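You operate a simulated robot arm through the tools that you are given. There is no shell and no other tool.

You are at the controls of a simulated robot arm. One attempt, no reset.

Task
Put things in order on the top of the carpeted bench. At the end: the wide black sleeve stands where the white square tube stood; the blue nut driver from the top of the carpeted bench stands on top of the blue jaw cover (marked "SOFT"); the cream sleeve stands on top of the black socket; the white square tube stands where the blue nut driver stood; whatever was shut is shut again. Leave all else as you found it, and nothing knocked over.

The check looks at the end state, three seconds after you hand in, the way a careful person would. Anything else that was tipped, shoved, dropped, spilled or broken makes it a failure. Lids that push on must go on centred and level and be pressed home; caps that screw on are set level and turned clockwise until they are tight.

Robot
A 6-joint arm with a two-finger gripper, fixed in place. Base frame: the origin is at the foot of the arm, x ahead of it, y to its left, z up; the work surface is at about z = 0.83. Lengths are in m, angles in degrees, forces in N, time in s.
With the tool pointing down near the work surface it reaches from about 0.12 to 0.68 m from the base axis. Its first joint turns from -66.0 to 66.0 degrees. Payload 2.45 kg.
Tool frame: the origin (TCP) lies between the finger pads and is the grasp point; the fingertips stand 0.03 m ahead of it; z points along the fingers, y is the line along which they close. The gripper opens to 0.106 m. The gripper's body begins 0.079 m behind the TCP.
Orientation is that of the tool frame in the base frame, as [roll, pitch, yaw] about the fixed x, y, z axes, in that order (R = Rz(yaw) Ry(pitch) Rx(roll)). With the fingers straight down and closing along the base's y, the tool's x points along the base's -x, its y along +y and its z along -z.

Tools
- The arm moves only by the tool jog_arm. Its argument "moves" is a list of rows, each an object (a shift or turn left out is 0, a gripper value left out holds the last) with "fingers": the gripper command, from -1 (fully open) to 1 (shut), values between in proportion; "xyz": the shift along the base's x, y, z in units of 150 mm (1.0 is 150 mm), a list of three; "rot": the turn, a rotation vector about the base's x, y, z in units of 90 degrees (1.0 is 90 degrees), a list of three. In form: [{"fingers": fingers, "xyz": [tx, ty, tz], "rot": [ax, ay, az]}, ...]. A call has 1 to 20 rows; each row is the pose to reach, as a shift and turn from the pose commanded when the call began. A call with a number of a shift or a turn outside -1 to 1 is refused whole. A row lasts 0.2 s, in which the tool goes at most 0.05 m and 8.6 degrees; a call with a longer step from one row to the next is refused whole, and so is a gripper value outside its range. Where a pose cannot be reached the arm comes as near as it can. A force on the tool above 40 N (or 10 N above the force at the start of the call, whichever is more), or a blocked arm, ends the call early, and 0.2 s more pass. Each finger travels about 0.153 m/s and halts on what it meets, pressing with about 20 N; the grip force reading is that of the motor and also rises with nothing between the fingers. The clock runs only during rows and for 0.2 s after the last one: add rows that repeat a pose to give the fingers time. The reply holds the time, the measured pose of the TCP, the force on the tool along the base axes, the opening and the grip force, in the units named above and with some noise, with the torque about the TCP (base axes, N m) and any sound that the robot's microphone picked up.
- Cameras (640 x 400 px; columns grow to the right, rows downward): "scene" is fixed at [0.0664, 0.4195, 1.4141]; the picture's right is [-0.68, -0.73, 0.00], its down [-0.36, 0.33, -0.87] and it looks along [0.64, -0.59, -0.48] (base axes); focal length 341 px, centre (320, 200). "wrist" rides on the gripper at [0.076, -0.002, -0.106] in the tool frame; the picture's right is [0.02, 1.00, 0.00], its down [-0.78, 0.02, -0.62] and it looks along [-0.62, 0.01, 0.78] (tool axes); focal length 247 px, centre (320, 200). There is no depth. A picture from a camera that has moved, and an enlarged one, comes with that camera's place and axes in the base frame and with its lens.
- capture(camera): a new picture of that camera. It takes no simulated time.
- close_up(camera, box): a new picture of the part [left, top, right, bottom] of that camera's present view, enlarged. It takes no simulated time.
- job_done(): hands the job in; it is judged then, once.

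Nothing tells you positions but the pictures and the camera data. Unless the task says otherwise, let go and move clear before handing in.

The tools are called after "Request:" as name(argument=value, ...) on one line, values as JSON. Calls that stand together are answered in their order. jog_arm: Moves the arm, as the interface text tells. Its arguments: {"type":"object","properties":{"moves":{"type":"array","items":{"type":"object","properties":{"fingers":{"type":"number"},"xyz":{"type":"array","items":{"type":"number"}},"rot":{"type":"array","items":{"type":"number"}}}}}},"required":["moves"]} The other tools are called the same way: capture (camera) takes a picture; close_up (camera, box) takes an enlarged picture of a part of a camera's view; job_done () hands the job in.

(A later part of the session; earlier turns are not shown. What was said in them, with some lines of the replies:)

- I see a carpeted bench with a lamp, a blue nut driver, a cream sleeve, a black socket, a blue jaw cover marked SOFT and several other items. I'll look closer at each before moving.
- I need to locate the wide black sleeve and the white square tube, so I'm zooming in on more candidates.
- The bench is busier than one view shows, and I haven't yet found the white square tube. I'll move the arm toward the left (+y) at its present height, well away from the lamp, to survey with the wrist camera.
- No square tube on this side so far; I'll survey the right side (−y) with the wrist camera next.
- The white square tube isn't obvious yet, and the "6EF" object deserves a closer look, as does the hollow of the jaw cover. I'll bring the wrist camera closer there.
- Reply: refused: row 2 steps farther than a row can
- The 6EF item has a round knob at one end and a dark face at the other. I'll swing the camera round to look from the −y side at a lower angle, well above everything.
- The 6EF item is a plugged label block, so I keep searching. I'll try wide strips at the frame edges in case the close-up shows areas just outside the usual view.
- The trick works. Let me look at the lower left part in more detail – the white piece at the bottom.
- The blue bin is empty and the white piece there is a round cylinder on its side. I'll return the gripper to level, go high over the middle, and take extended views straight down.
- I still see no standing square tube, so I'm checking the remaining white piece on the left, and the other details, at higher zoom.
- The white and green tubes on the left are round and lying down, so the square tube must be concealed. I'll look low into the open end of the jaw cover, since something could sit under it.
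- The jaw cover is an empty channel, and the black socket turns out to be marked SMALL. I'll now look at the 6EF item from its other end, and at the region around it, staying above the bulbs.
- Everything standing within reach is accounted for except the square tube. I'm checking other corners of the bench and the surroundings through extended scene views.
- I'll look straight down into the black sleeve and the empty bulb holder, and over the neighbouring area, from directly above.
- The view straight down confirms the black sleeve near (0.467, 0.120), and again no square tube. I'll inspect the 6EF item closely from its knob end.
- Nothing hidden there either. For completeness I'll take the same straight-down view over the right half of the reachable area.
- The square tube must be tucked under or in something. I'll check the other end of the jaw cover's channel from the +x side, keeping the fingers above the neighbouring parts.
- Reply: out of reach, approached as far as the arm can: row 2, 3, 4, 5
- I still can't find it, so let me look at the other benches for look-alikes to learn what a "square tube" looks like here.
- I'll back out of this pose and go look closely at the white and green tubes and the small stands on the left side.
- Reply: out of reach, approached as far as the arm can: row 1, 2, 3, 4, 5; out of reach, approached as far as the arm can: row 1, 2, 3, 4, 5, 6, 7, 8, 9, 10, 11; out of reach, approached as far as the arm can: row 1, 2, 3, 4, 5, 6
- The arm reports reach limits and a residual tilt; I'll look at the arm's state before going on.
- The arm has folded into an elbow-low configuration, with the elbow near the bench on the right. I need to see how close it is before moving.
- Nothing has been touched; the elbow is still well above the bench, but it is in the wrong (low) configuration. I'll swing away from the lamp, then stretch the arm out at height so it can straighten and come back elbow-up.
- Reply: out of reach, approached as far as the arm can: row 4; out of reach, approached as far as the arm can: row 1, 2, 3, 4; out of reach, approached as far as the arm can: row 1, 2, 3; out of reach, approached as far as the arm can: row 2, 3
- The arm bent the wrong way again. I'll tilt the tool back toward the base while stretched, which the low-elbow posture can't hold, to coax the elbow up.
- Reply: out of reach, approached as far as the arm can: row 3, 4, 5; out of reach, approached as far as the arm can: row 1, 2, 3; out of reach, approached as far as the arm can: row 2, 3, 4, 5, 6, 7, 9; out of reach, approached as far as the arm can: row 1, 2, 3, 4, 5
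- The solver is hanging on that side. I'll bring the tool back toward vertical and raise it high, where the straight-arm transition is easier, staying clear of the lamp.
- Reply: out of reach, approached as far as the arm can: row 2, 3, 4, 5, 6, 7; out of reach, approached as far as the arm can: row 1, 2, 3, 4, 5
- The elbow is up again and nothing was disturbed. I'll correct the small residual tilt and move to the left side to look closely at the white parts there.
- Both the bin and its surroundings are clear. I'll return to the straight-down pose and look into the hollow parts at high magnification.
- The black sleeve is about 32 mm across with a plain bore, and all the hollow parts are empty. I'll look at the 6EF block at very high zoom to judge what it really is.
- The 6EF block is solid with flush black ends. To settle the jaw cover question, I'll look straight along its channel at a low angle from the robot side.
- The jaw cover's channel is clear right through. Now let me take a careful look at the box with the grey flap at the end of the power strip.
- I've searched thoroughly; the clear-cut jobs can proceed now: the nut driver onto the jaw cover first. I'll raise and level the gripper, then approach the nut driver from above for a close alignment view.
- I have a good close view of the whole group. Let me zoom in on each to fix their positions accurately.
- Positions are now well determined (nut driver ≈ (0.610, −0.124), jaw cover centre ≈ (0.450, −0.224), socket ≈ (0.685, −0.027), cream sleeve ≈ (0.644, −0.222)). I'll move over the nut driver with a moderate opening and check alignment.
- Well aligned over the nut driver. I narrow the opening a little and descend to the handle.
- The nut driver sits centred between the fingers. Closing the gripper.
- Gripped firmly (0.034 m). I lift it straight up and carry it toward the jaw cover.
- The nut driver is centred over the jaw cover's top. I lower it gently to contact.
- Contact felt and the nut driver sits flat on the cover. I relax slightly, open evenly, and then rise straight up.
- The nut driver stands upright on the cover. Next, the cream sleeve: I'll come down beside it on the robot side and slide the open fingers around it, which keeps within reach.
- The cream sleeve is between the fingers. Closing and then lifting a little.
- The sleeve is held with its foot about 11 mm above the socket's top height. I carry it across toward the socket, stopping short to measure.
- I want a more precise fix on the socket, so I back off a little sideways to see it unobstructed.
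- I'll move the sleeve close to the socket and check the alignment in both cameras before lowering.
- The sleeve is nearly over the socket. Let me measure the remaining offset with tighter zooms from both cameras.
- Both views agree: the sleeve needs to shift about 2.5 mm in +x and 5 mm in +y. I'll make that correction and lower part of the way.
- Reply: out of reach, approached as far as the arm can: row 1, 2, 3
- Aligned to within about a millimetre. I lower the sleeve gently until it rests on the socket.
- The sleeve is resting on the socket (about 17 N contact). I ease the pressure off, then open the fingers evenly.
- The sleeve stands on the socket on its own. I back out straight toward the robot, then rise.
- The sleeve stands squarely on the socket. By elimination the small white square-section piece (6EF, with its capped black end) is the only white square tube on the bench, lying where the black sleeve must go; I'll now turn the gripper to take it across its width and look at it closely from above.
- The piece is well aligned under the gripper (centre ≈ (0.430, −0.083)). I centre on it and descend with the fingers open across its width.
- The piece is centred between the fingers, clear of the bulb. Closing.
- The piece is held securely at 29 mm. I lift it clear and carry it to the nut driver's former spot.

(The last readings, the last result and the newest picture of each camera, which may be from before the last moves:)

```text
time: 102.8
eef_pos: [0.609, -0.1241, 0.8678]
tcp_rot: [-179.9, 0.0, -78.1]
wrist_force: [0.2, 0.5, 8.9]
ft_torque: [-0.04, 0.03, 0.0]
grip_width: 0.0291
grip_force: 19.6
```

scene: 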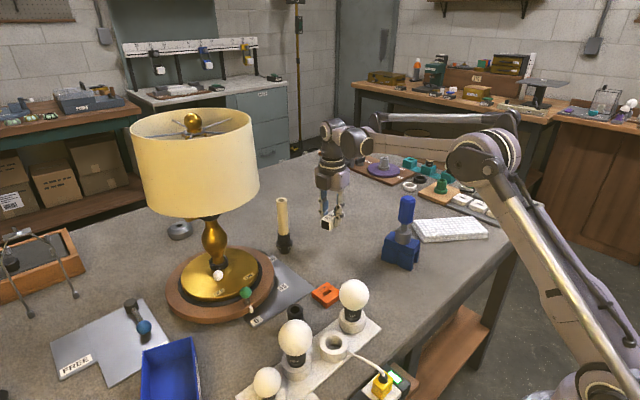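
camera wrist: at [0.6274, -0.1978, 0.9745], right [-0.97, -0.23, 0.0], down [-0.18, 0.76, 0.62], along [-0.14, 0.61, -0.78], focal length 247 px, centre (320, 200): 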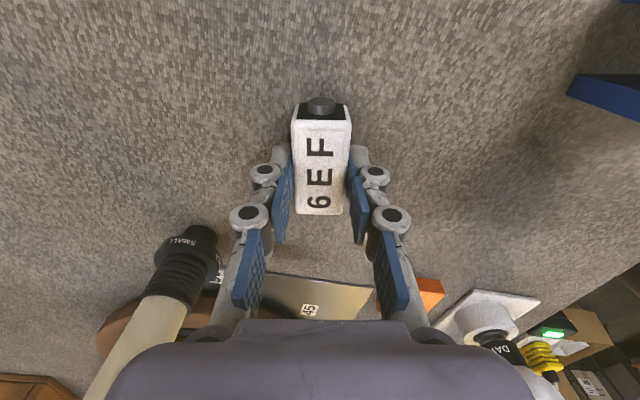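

Light contact with the bench. I ease off and open evenly.

Request:
jog_arm(moves=[{"fingers": 1.0, "xyz": [0, 0, 0.003]}, {"fingers": 0.4, "xyz": [0, 0, 0.003]}, {"fingers": 0.2, "xyz": [0, 0, 0.003]}, {"fingers": 0.0, "xyz": [0, 0, 0.003]}, {"fingers": -0.1, "xyz": [0, 0, 0.003]}])

Request:
jog_arm(moves=[{"fingers": -0.1, "xyz": [0, 0, 0.1]}, {"fingers": -0.1, "xyz": [0, 0, 0.3]}, {"fingers": -0.1, "xyz": [-0.05, 0, 0.55]}, {"fingers": -0.1, "xyz": [-0.2, 0, 0.75]}, {"fingers": -0.1, "xyz": [-0.4, 0.05, 0.9]}])

Request:
capture(camera="scene")

Request:
close_up(camera="scene", box=[270, 180, 430, 290])

```text
time: 104.0
eef_pos: [0.6112, -0.1242, 0.8671]
tcp_rot: [-180.0, 0.0, -78.1]
wrist_force: [-0.8, 0.0, -0.8]
ft_torque: [0.02, -0.01, 0.0]
grip_width: 0.0583
grip_force: 0.2
```

```text
time: 105.2
eef_pos: [0.5493, -0.1157, 1.0049]
tcp_rot: [-180.0, 0.0, -78.2]
wrist_force: [-0.6, 0.4, -0.2]
ft_torque: [0.01, -0.02, -0.02]
grip_width: 0.0582
grip_force: 0.0
```

```text
taken
```

scene: 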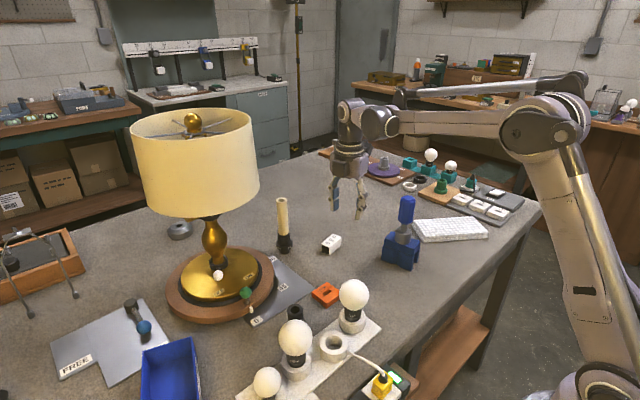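

```text
3.64 times, centred on (350, 235) of scene
camera zoom: at [0.0664, 0.4195, 1.4141], right [-0.68, -0.73, 0.0], down [-0.36, 0.33, -0.87], along [0.64, -0.59, -0.48], focal length 1240 px, centre (211, 73)
```

zoom: 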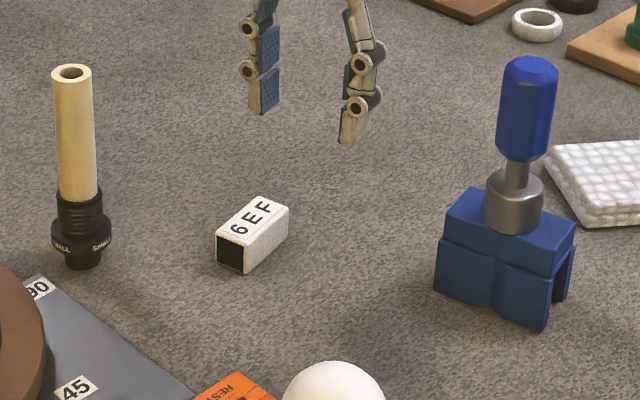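

In this view the white piece clearly reads as a square tube, now where the nut driver was. Next the black sleeve: I move over it, keeping above the bulbs and away from the lampshade.

Request:
jog_arm(moves=[{"fingers": -0.1, "xyz": [-0.1, 0.25, 0.1]}, {"fingers": -0.1, "xyz": [-0.2, 0.5, 0.2]}, {"fingers": -0.1, "xyz": [-0.3, 0.75, 0.2]}, {"fingers": -0.1, "xyz": [-0.4, 1.0, 0.2]}])

Request:
jog_arm(moves=[{"fingers": -0.1, "xyz": [-0.06, 0.27, 0]}, {"fingers": -0.1, "xyz": [-0.12, 0.55, 0]}])

Request:
capture(camera="wrist")

Request:
close_up(camera="wrist", box=[270, 70, 370, 150])

Request:
capture(camera="scene")

```text
time: 106.2
eef_pos: [0.4893, 0.0326, 1.0335]
tcp_rot: [-179.8, 0.1, -78.1]
wrist_force: [0.1, 0.1, -0.8]
ft_torque: [0.01, 0.0, 0.03]
grip_width: 0.0584
grip_force: 0.0
```

```text
time: 106.8
eef_pos: [0.471, 0.1149, 1.0329]
tcp_rot: [-179.9, -0.1, -78.2]
wrist_force: [0.1, -0.4, -0.8]
ft_torque: [-0.01, 0.0, 0.0]
grip_width: 0.0584
grip_force: 0.1
```

```text
taken
camera wrist: at [0.4886, 0.0423, 1.1395], right [-0.97, -0.23, 0.0], down [-0.18, 0.76, 0.62], along [-0.14, 0.61, -0.78], focal length 247 px, centre (320, 200)
```

wrist: 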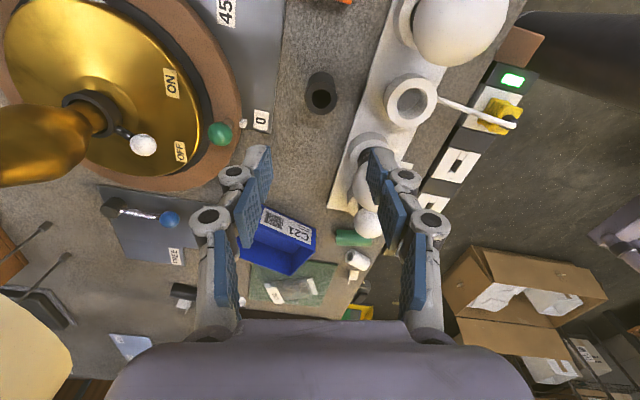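

```text
5.00 times, centred on (320, 110) of wrist
camera zoom: at [0.4886, 0.0423, 1.1395], right [-0.97, -0.23, 0.0], down [-0.18, 0.76, 0.62], along [-0.14, 0.61, -0.78], focal length 1235 px, centre (320, 650)
```

zoom: 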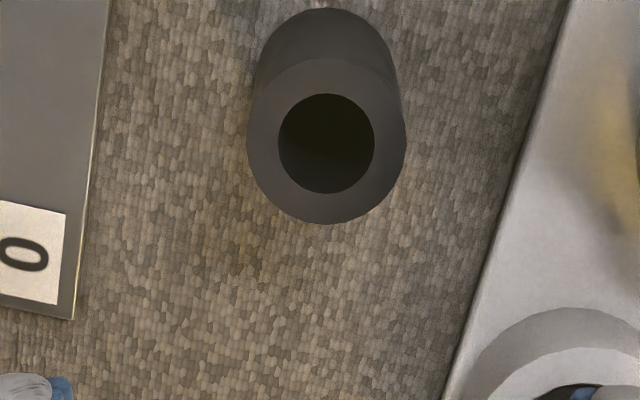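

```text
taken
```

scene: 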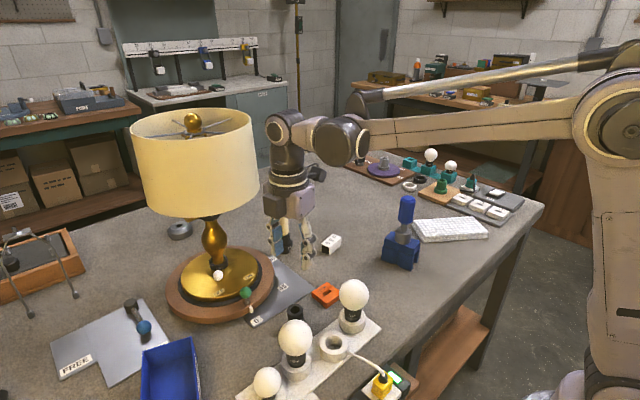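

Request:
jog_arm(moves=[{"fingers": -0.1, "xyz": [-0.004, 0, -0.25]}, {"fingers": -0.1, "xyz": [-0.005, 0, -0.5]}, {"fingers": -0.1, "xyz": [-0.005, 0, -0.75]}, {"fingers": -0.1, "xyz": [-0.005, 0, -0.95]}])

Request:
capture(camera="wrist")

Request:
close_up(camera="scene", box=[230, 220, 390, 360])

```text
time: 107.8
eef_pos: [0.4691, 0.1163, 0.8905]
tcp_rot: [-179.9, 0.0, -78.1]
wrist_force: [1.3, 0.2, 0.6]
ft_torque: [0.01, 0.05, -0.02]
grip_width: 0.0586
grip_force: 0.1
```

```text
taken
camera wrist: at [0.4877, 0.0429, 0.9959], right [-0.97, -0.23, 0.0], down [-0.18, 0.76, 0.62], along [-0.14, 0.61, -0.78], focal length 247 px, centre (320, 200)
```

wrist: 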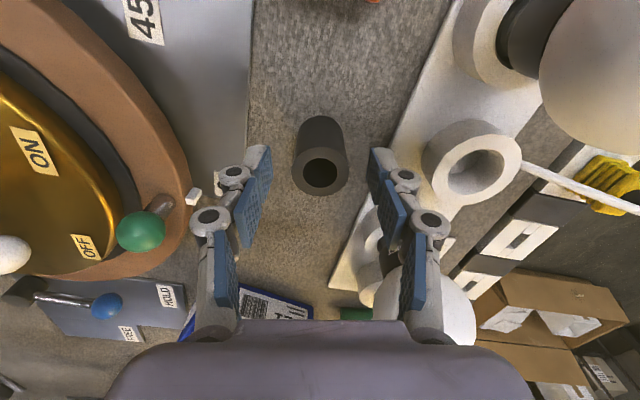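

```text
2.86 times, centred on (310, 290) of scene
camera zoom: at [0.0664, 0.4195, 1.4141], right [-0.68, -0.73, 0.0], down [-0.36, 0.33, -0.87], along [0.64, -0.59, -0.48], focal length 974 px, centre (349, -57)
```

zoom: 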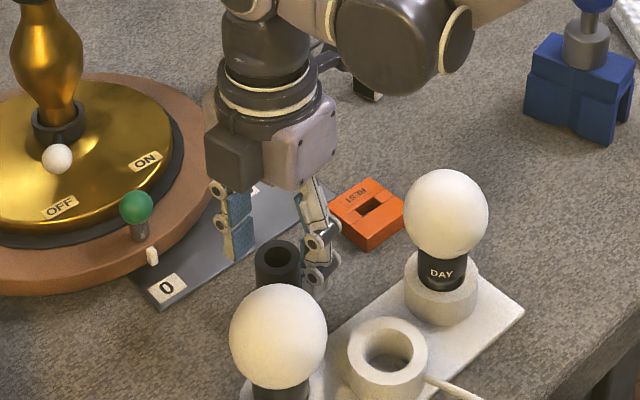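

Request:
jog_arm(moves=[{"fingers": -0.1, "xyz": [0, 0, -0.07]}, {"fingers": -0.1, "xyz": [0, 0, -0.12]}, {"fingers": 0.2, "xyz": [0, 0, -0.12]}, {"fingers": 0.6, "xyz": [0, 0, -0.12]}, {"fingers": 1.0, "xyz": [0, 0, -0.12]}, {"fingers": 1.0, "xyz": [0, 0, -0.12]}])

Request:
capture(camera="wrist")

```text
time: 109.2
eef_pos: [0.4711, 0.1162, 0.872]
tcp_rot: [-179.9, -0.1, -78.2]
wrist_force: [0.5, 0.2, 0.2]
ft_torque: [0.01, 0.01, 0.0]
grip_width: 0.0315
grip_force: 19.3
```

```text
taken
camera wrist: at [0.4888, 0.0425, 0.9781], right [-0.97, -0.23, 0.0], down [-0.18, 0.76, 0.62], along [-0.14, 0.61, -0.78], focal length 247 px, centre (320, 200)
```

wrist: 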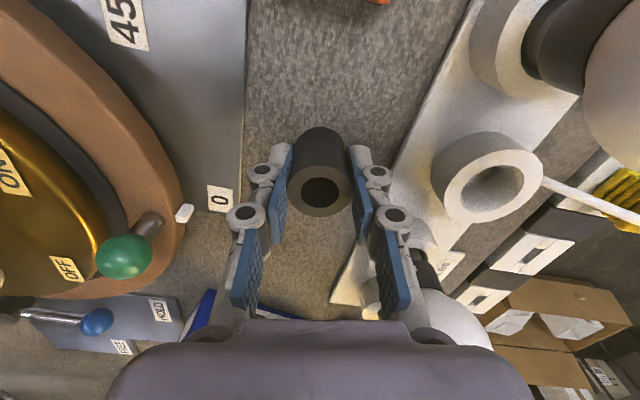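

The sleeve is held at 31.5 mm. I lift it well above the bulbs before carrying it across.

Request:
jog_arm(moves=[{"fingers": 1.0, "xyz": [0, 0, 0.1]}, {"fingers": 1.0, "xyz": [0, 0, 0.35]}, {"fingers": 1.0, "xyz": [0, 0, 0.65]}, {"fingers": 1.0, "xyz": [0, 0, 0.98]}])

Request:
jog_arm(moves=[{"fingers": 1.0, "xyz": [0, -0.25, 0]}, {"fingers": 1.0, "xyz": [0, -0.5, 0]}, {"fingers": 1.0, "xyz": [-0.05, -0.75, 0]}, {"fingers": 1.0, "xyz": [-0.1, -1.0, 0]}])

Request:
jog_arm(moves=[{"fingers": 1.0, "xyz": [-0.09, -0.17, 0]}, {"fingers": 1.0, "xyz": [-0.175, -0.327, 0]}])

Request:
capture(camera="wrist")

Request:
capture(camera="scene")

```text
time: 110.2
eef_pos: [0.4709, 0.1148, 1.0181]
tcp_rot: [-179.9, 0.0, -78.1]
wrist_force: [0.6, -0.2, -0.8]
ft_torque: [-0.02, -0.01, 0.01]
grip_width: 0.0316
grip_force: 19.8
```

```text
time: 111.2
eef_pos: [0.4554, -0.0358, 1.0187]
tcp_rot: [-179.9, 0.0, -78.1]
wrist_force: [0.4, 0.0, -0.2]
ft_torque: [0.02, 0.0, 0.0]
grip_width: 0.0318
grip_force: 20.3
```

```text
time: 111.8
eef_pos: [0.4315, -0.0841, 1.0188]
tcp_rot: [-179.9, 0.1, -78.0]
wrist_force: [-0.3, 0.7, 0.3]
ft_torque: [0.03, -0.02, -0.01]
grip_width: 0.0315
grip_force: 19.9
```

```text
taken
camera wrist: at [0.4479, -0.1569, 1.1252], right [-0.97, -0.23, 0.0], down [-0.18, 0.76, 0.62], along [-0.14, 0.61, -0.78], focal length 247 px, centre (320, 200)
```

wrist: 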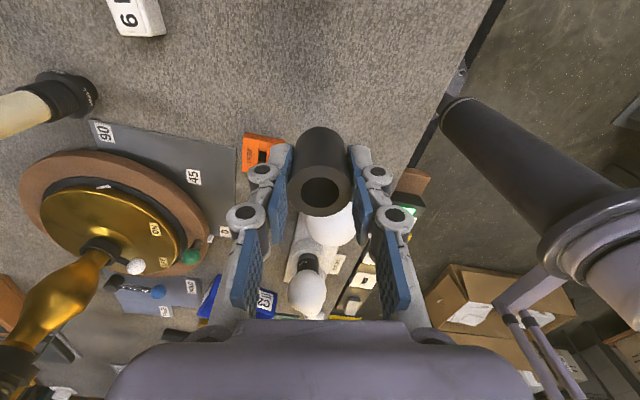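

```text
taken
```

scene: 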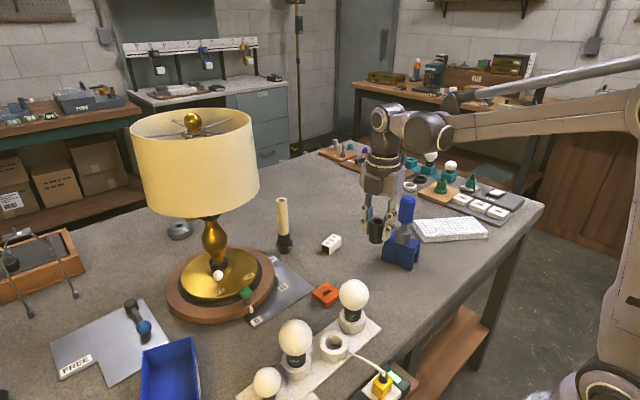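

Positioned above the tube's former spot. I lower the sleeve to the bench.

Request:
jog_arm(moves=[{"fingers": 1.0, "xyz": [0, 0, -0.25]}, {"fingers": 1.0, "xyz": [0, 0, -0.5]}, {"fingers": 1.0, "xyz": [0, 0, -0.75]}, {"fingers": 1.0, "xyz": [0, 0, -0.93]}, {"fingers": 1.0, "xyz": [0, 0, -0.96]}, {"fingers": 1.0, "xyz": [0, 0, -0.97]}, {"fingers": 1.0, "xyz": [0, 0, -0.977]}])

Request:
close_up(camera="scene", box=[330, 200, 430, 310])

```text
time: 113.4
eef_pos: [0.4302, -0.0829, 0.8726]
tcp_rot: [-179.9, 0.1, -78.0]
wrist_force: [-0.2, -0.8, 0.0]
ft_torque: [0.01, -0.01, 0.0]
grip_width: 0.0316
grip_force: 20.5
```

```text
3.64 times, centred on (380, 255) of scene
camera zoom: at [0.0664, 0.4195, 1.4141], right [-0.68, -0.73, 0.0], down [-0.36, 0.33, -0.87], along [0.64, -0.59, -0.48], focal length 1240 px, centre (102, 0)
```

zoom: 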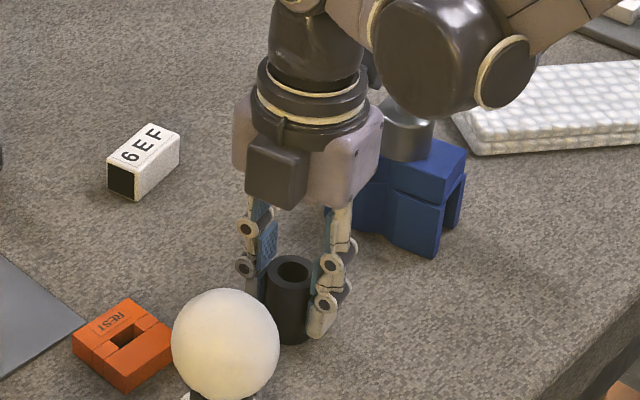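

Request:
jog_arm(moves=[{"fingers": 1.0, "xyz": [0, 0, -0.004]}, {"fingers": 1.0, "xyz": [0, 0, -0.008]}, {"fingers": 1.0, "xyz": [0, 0, -0.011]}])

```text
time: 114.2
eef_pos: [0.429, -0.0837, 0.8717]
tcp_rot: [-179.9, 0.1, -78.1]
wrist_force: [-0.1, 0.6, 15.5]
ft_torque: [0.07, 0.0, -0.03]
grip_width: 0.0318
grip_force: 20.2
```

Contact with the bench. I ease off, open evenly and rise.

Request:
jog_arm(moves=[{"fingers": 1.0, "xyz": [0, 0, 0.005]}, {"fingers": 0.35, "xyz": [0, 0, 0.005]}, {"fingers": 0.2, "xyz": [0, 0, 0.005]}, {"fingers": 0.0, "xyz": [0, 0, 0.005]}, {"fingers": -0.1, "xyz": [0, 0, 0.005]}])

Request:
jog_arm(moves=[{"fingers": -0.1, "xyz": [0, 0, 0.15]}, {"fingers": -0.1, "xyz": [0, 0, 0.4]}, {"fingers": -0.1, "xyz": [0, 0, 0.7]}, {"fingers": -0.1, "xyz": [0, 0, 1.0]}])

Request:
jog_arm(moves=[{"xyz": [0, 0, 0.2], "rot": [0, 0, -0.09]}, {"xyz": [0, 0, 0.4], "rot": [0, 0, -0.18]}, {"xyz": [0, 0, 0.5], "rot": [0, 0, -0.27]}, {"xyz": [-0.1, 0, 0.5], "rot": [0, 0, -0.36]}, {"xyz": [-0.2, 0, 0.5], "rot": [0, 0, -0.45]}, {"xyz": [-0.3, 0, 0.5], "rot": [0, 0, -0.54]}, {"xyz": [-0.4, 0, 0.5], "rot": [0, 0, -0.63]}, {"xyz": [-0.5, 0, 0.5], "rot": [0, 0, -0.72]}, {"xyz": [-0.6, 0, 0.5], "rot": [0, 0, -0.81]}, {"xyz": [-0.7, 0, 0.5], "rot": [0, 0, -0.9]}, {"xyz": [-0.8, 0, 0.5], "rot": [0, 0, -0.99]}])

Request:
capture(camera="scene")

Request:
capture(camera="wrist")

```text
time: 115.4
eef_pos: [0.4299, -0.0844, 0.8719]
tcp_rot: [-179.9, -0.1, -78.0]
wrist_force: [-0.5, 1.0, -0.3]
ft_torque: [0.02, -0.01, 0.02]
grip_width: 0.0583
grip_force: 0.0
```

```text
time: 116.4
eef_pos: [0.4285, -0.0828, 1.0233]
tcp_rot: [-179.9, 0.0, -78.1]
wrist_force: [1.0, -0.1, 0.0]
ft_torque: [0.01, -0.01, 0.02]
grip_width: 0.0583
grip_force: 0.0
```

```text
time: 118.8
eef_pos: [0.3086, -0.0841, 1.096]
tcp_rot: [-179.9, 0.1, -167.5]
wrist_force: [-1.2, 0.7, 0.8]
ft_torque: [-0.03, 0.02, -0.02]
grip_width: 0.0581
grip_force: 0.0
```

```text
taken
```

scene: 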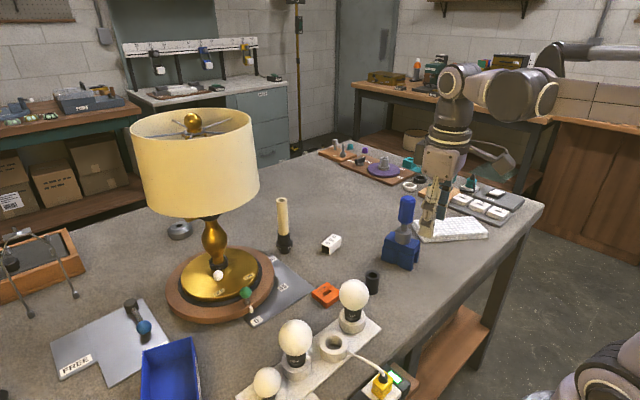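

```text
taken
camera wrist: at [0.2357, -0.1002, 1.2032], right [-0.24, 0.97, 0.0], down [0.76, 0.19, 0.62], along [0.6, 0.15, -0.78], focal length 247 px, centre (320, 200)
```

wrist: 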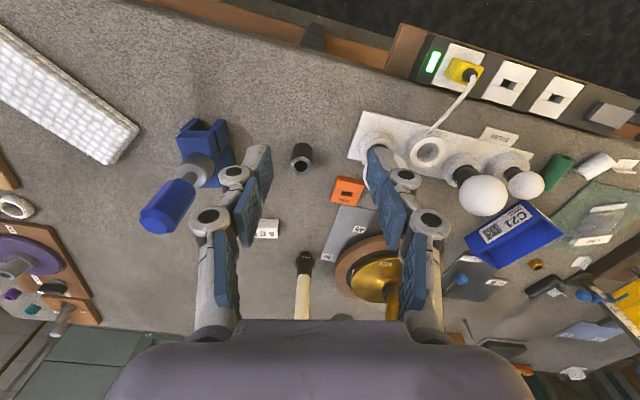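

All four pieces are in place. I'll check each closely, and compare the surroundings with the start.

Request:
close_up(camera="scene", box=[260, 185, 430, 305])

Request:
close_up(camera="wrist", box=[130, 100, 340, 330])

Request:
close_up(camera="scene", box=[20, 396, 400, 400])

Request:
close_up(camera="scene", box=[310, 120, 550, 260])

```text
3.33 times, centred on (345, 245) of scene
camera zoom: at [0.0664, 0.4195, 1.4141], right [-0.68, -0.73, 0.0], down [-0.36, 0.33, -0.87], along [0.64, -0.59, -0.48], focal length 1136 px, centre (237, 50)
```

zoom: 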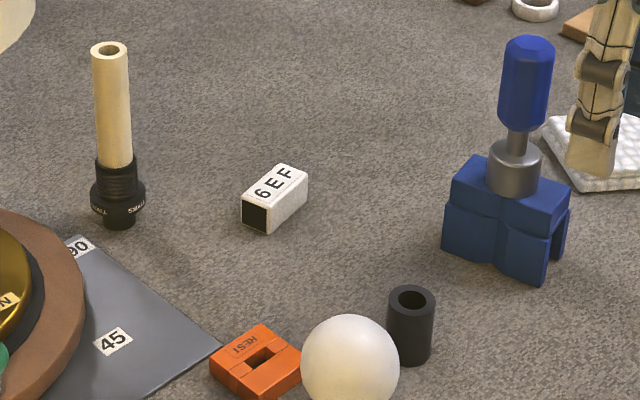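

```text
1.74 times, centred on (235, 215) of wrist
camera zoom: at [0.2357, -0.1002, 1.2032], right [-0.24, 0.97, 0.0], down [0.76, 0.19, 0.62], along [0.6, 0.15, -0.78], focal length 430 px, centre (468, 174)
```

zoom: 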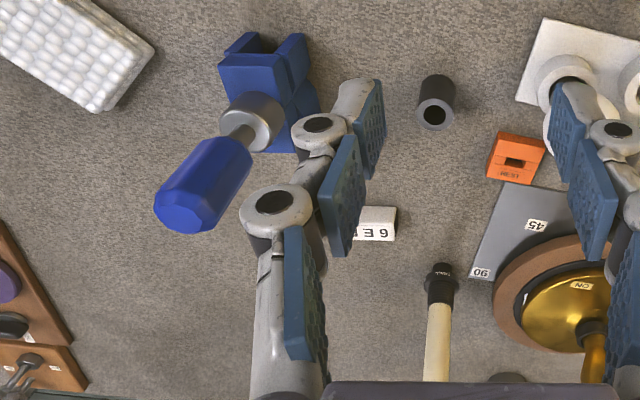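

```text
1.68 times, centred on (210, 398) of scene
camera zoom: at [0.0664, 0.4195, 1.4141], right [-0.68, -0.73, 0.0], down [-0.36, 0.33, -0.87], along [0.64, -0.59, -0.48], focal length 574 px, centre (505, -134)
```

zoom: 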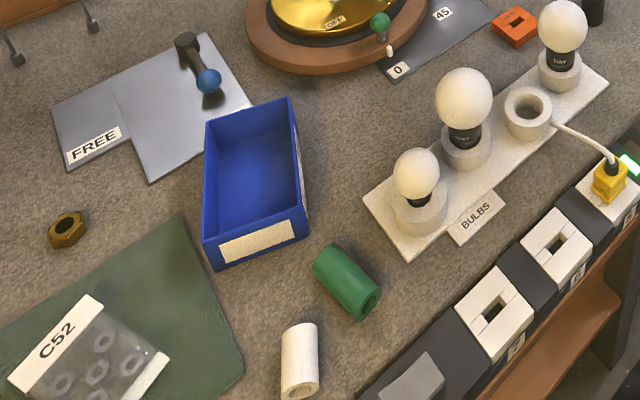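

```text
2.67 times, centred on (430, 190) of scene
camera zoom: at [0.0664, 0.4195, 1.4141], right [-0.68, -0.73, 0.0], down [-0.36, 0.33, -0.87], along [0.64, -0.59, -0.48], focal length 909 px, centre (27, 227)
```

zoom: 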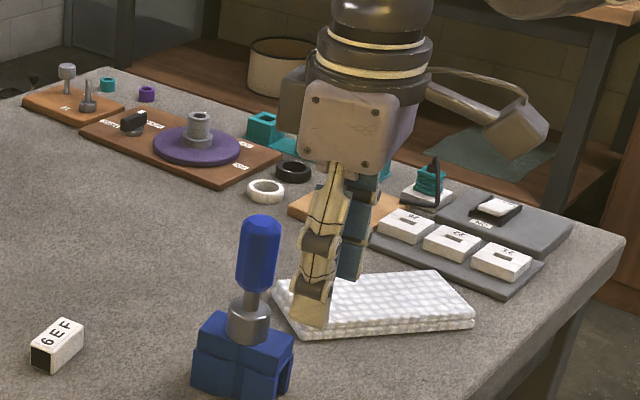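

Everything stands steady and the rest of the bench looks as it did at the start. I'll raise the arm clear before handing in.

Request:
jog_arm(moves=[{"xyz": [0, 0, 0.25]}, {"xyz": [0, 0, 0.5]}, {"xyz": [0, 0, 0.75]}, {"xyz": [0, 0, 0.75]}])

Request:
capture(camera="scene")

```text
time: 119.8
eef_pos: [0.3092, -0.0846, 1.2103]
tcp_rot: [-179.9, 0.0, -167.2]
wrist_force: [-0.3, 0.0, -0.6]
ft_torque: [0.01, -0.01, 0.0]
grip_width: 0.0582
grip_force: 0.0
```

```text
taken
```

scene: 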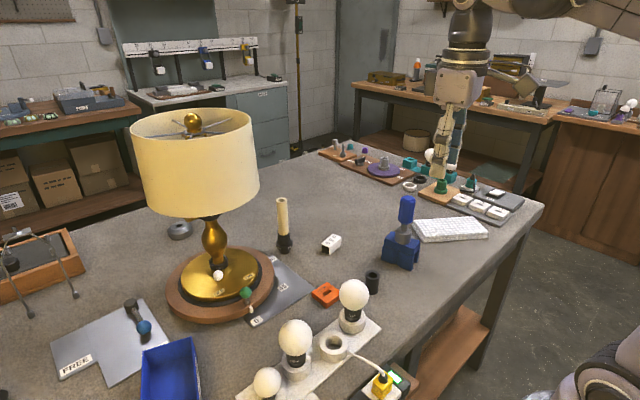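

The nut driver stands on the SOFT cover and the cream sleeve on the black socket. The white square-section piece (6EF) lies where the nut driver stood, and the black sleeve stands where that piece was. I identified 6EF as the "white square tube" by elimination, so that is the one uncertain point; nothing was opened, the arm is clear, and I'm handing in.

Request:
job_done()

```text
The job is handed in.
```

I handed in the job with all four pieces moved, but one identification is a guess. I took the piece marked "6EF" to be the white square tube. No other white, square-section piece turned up within reach, but it has black ends and a small knob at one end. If it is the wrong piece, two of the four placements are wrong.

| Piece | Where it is now |
|---|---|
| Blue nut driver | Standing on top of the blue jaw cover marked "SOFT" |
| Cream sleeve | Standing on top of the black socket (marked "SMALL"), within about 1 mm of centre |
| White square tube ("6EF") | Where the nut driver stood, lying on its side as I found it |
| Wide black sleeve | Standing where the "6EF" piece was |

I opened nothing, so nothing needed shutting again. In the last pictures nothing was knocked over and the rest of the bench looked unchanged. The arm was raised clear before I handed in.

While I was searching, the arm folded into a low-elbow position and I had to work it back out. The pictures showed no contact with anything on the bench.
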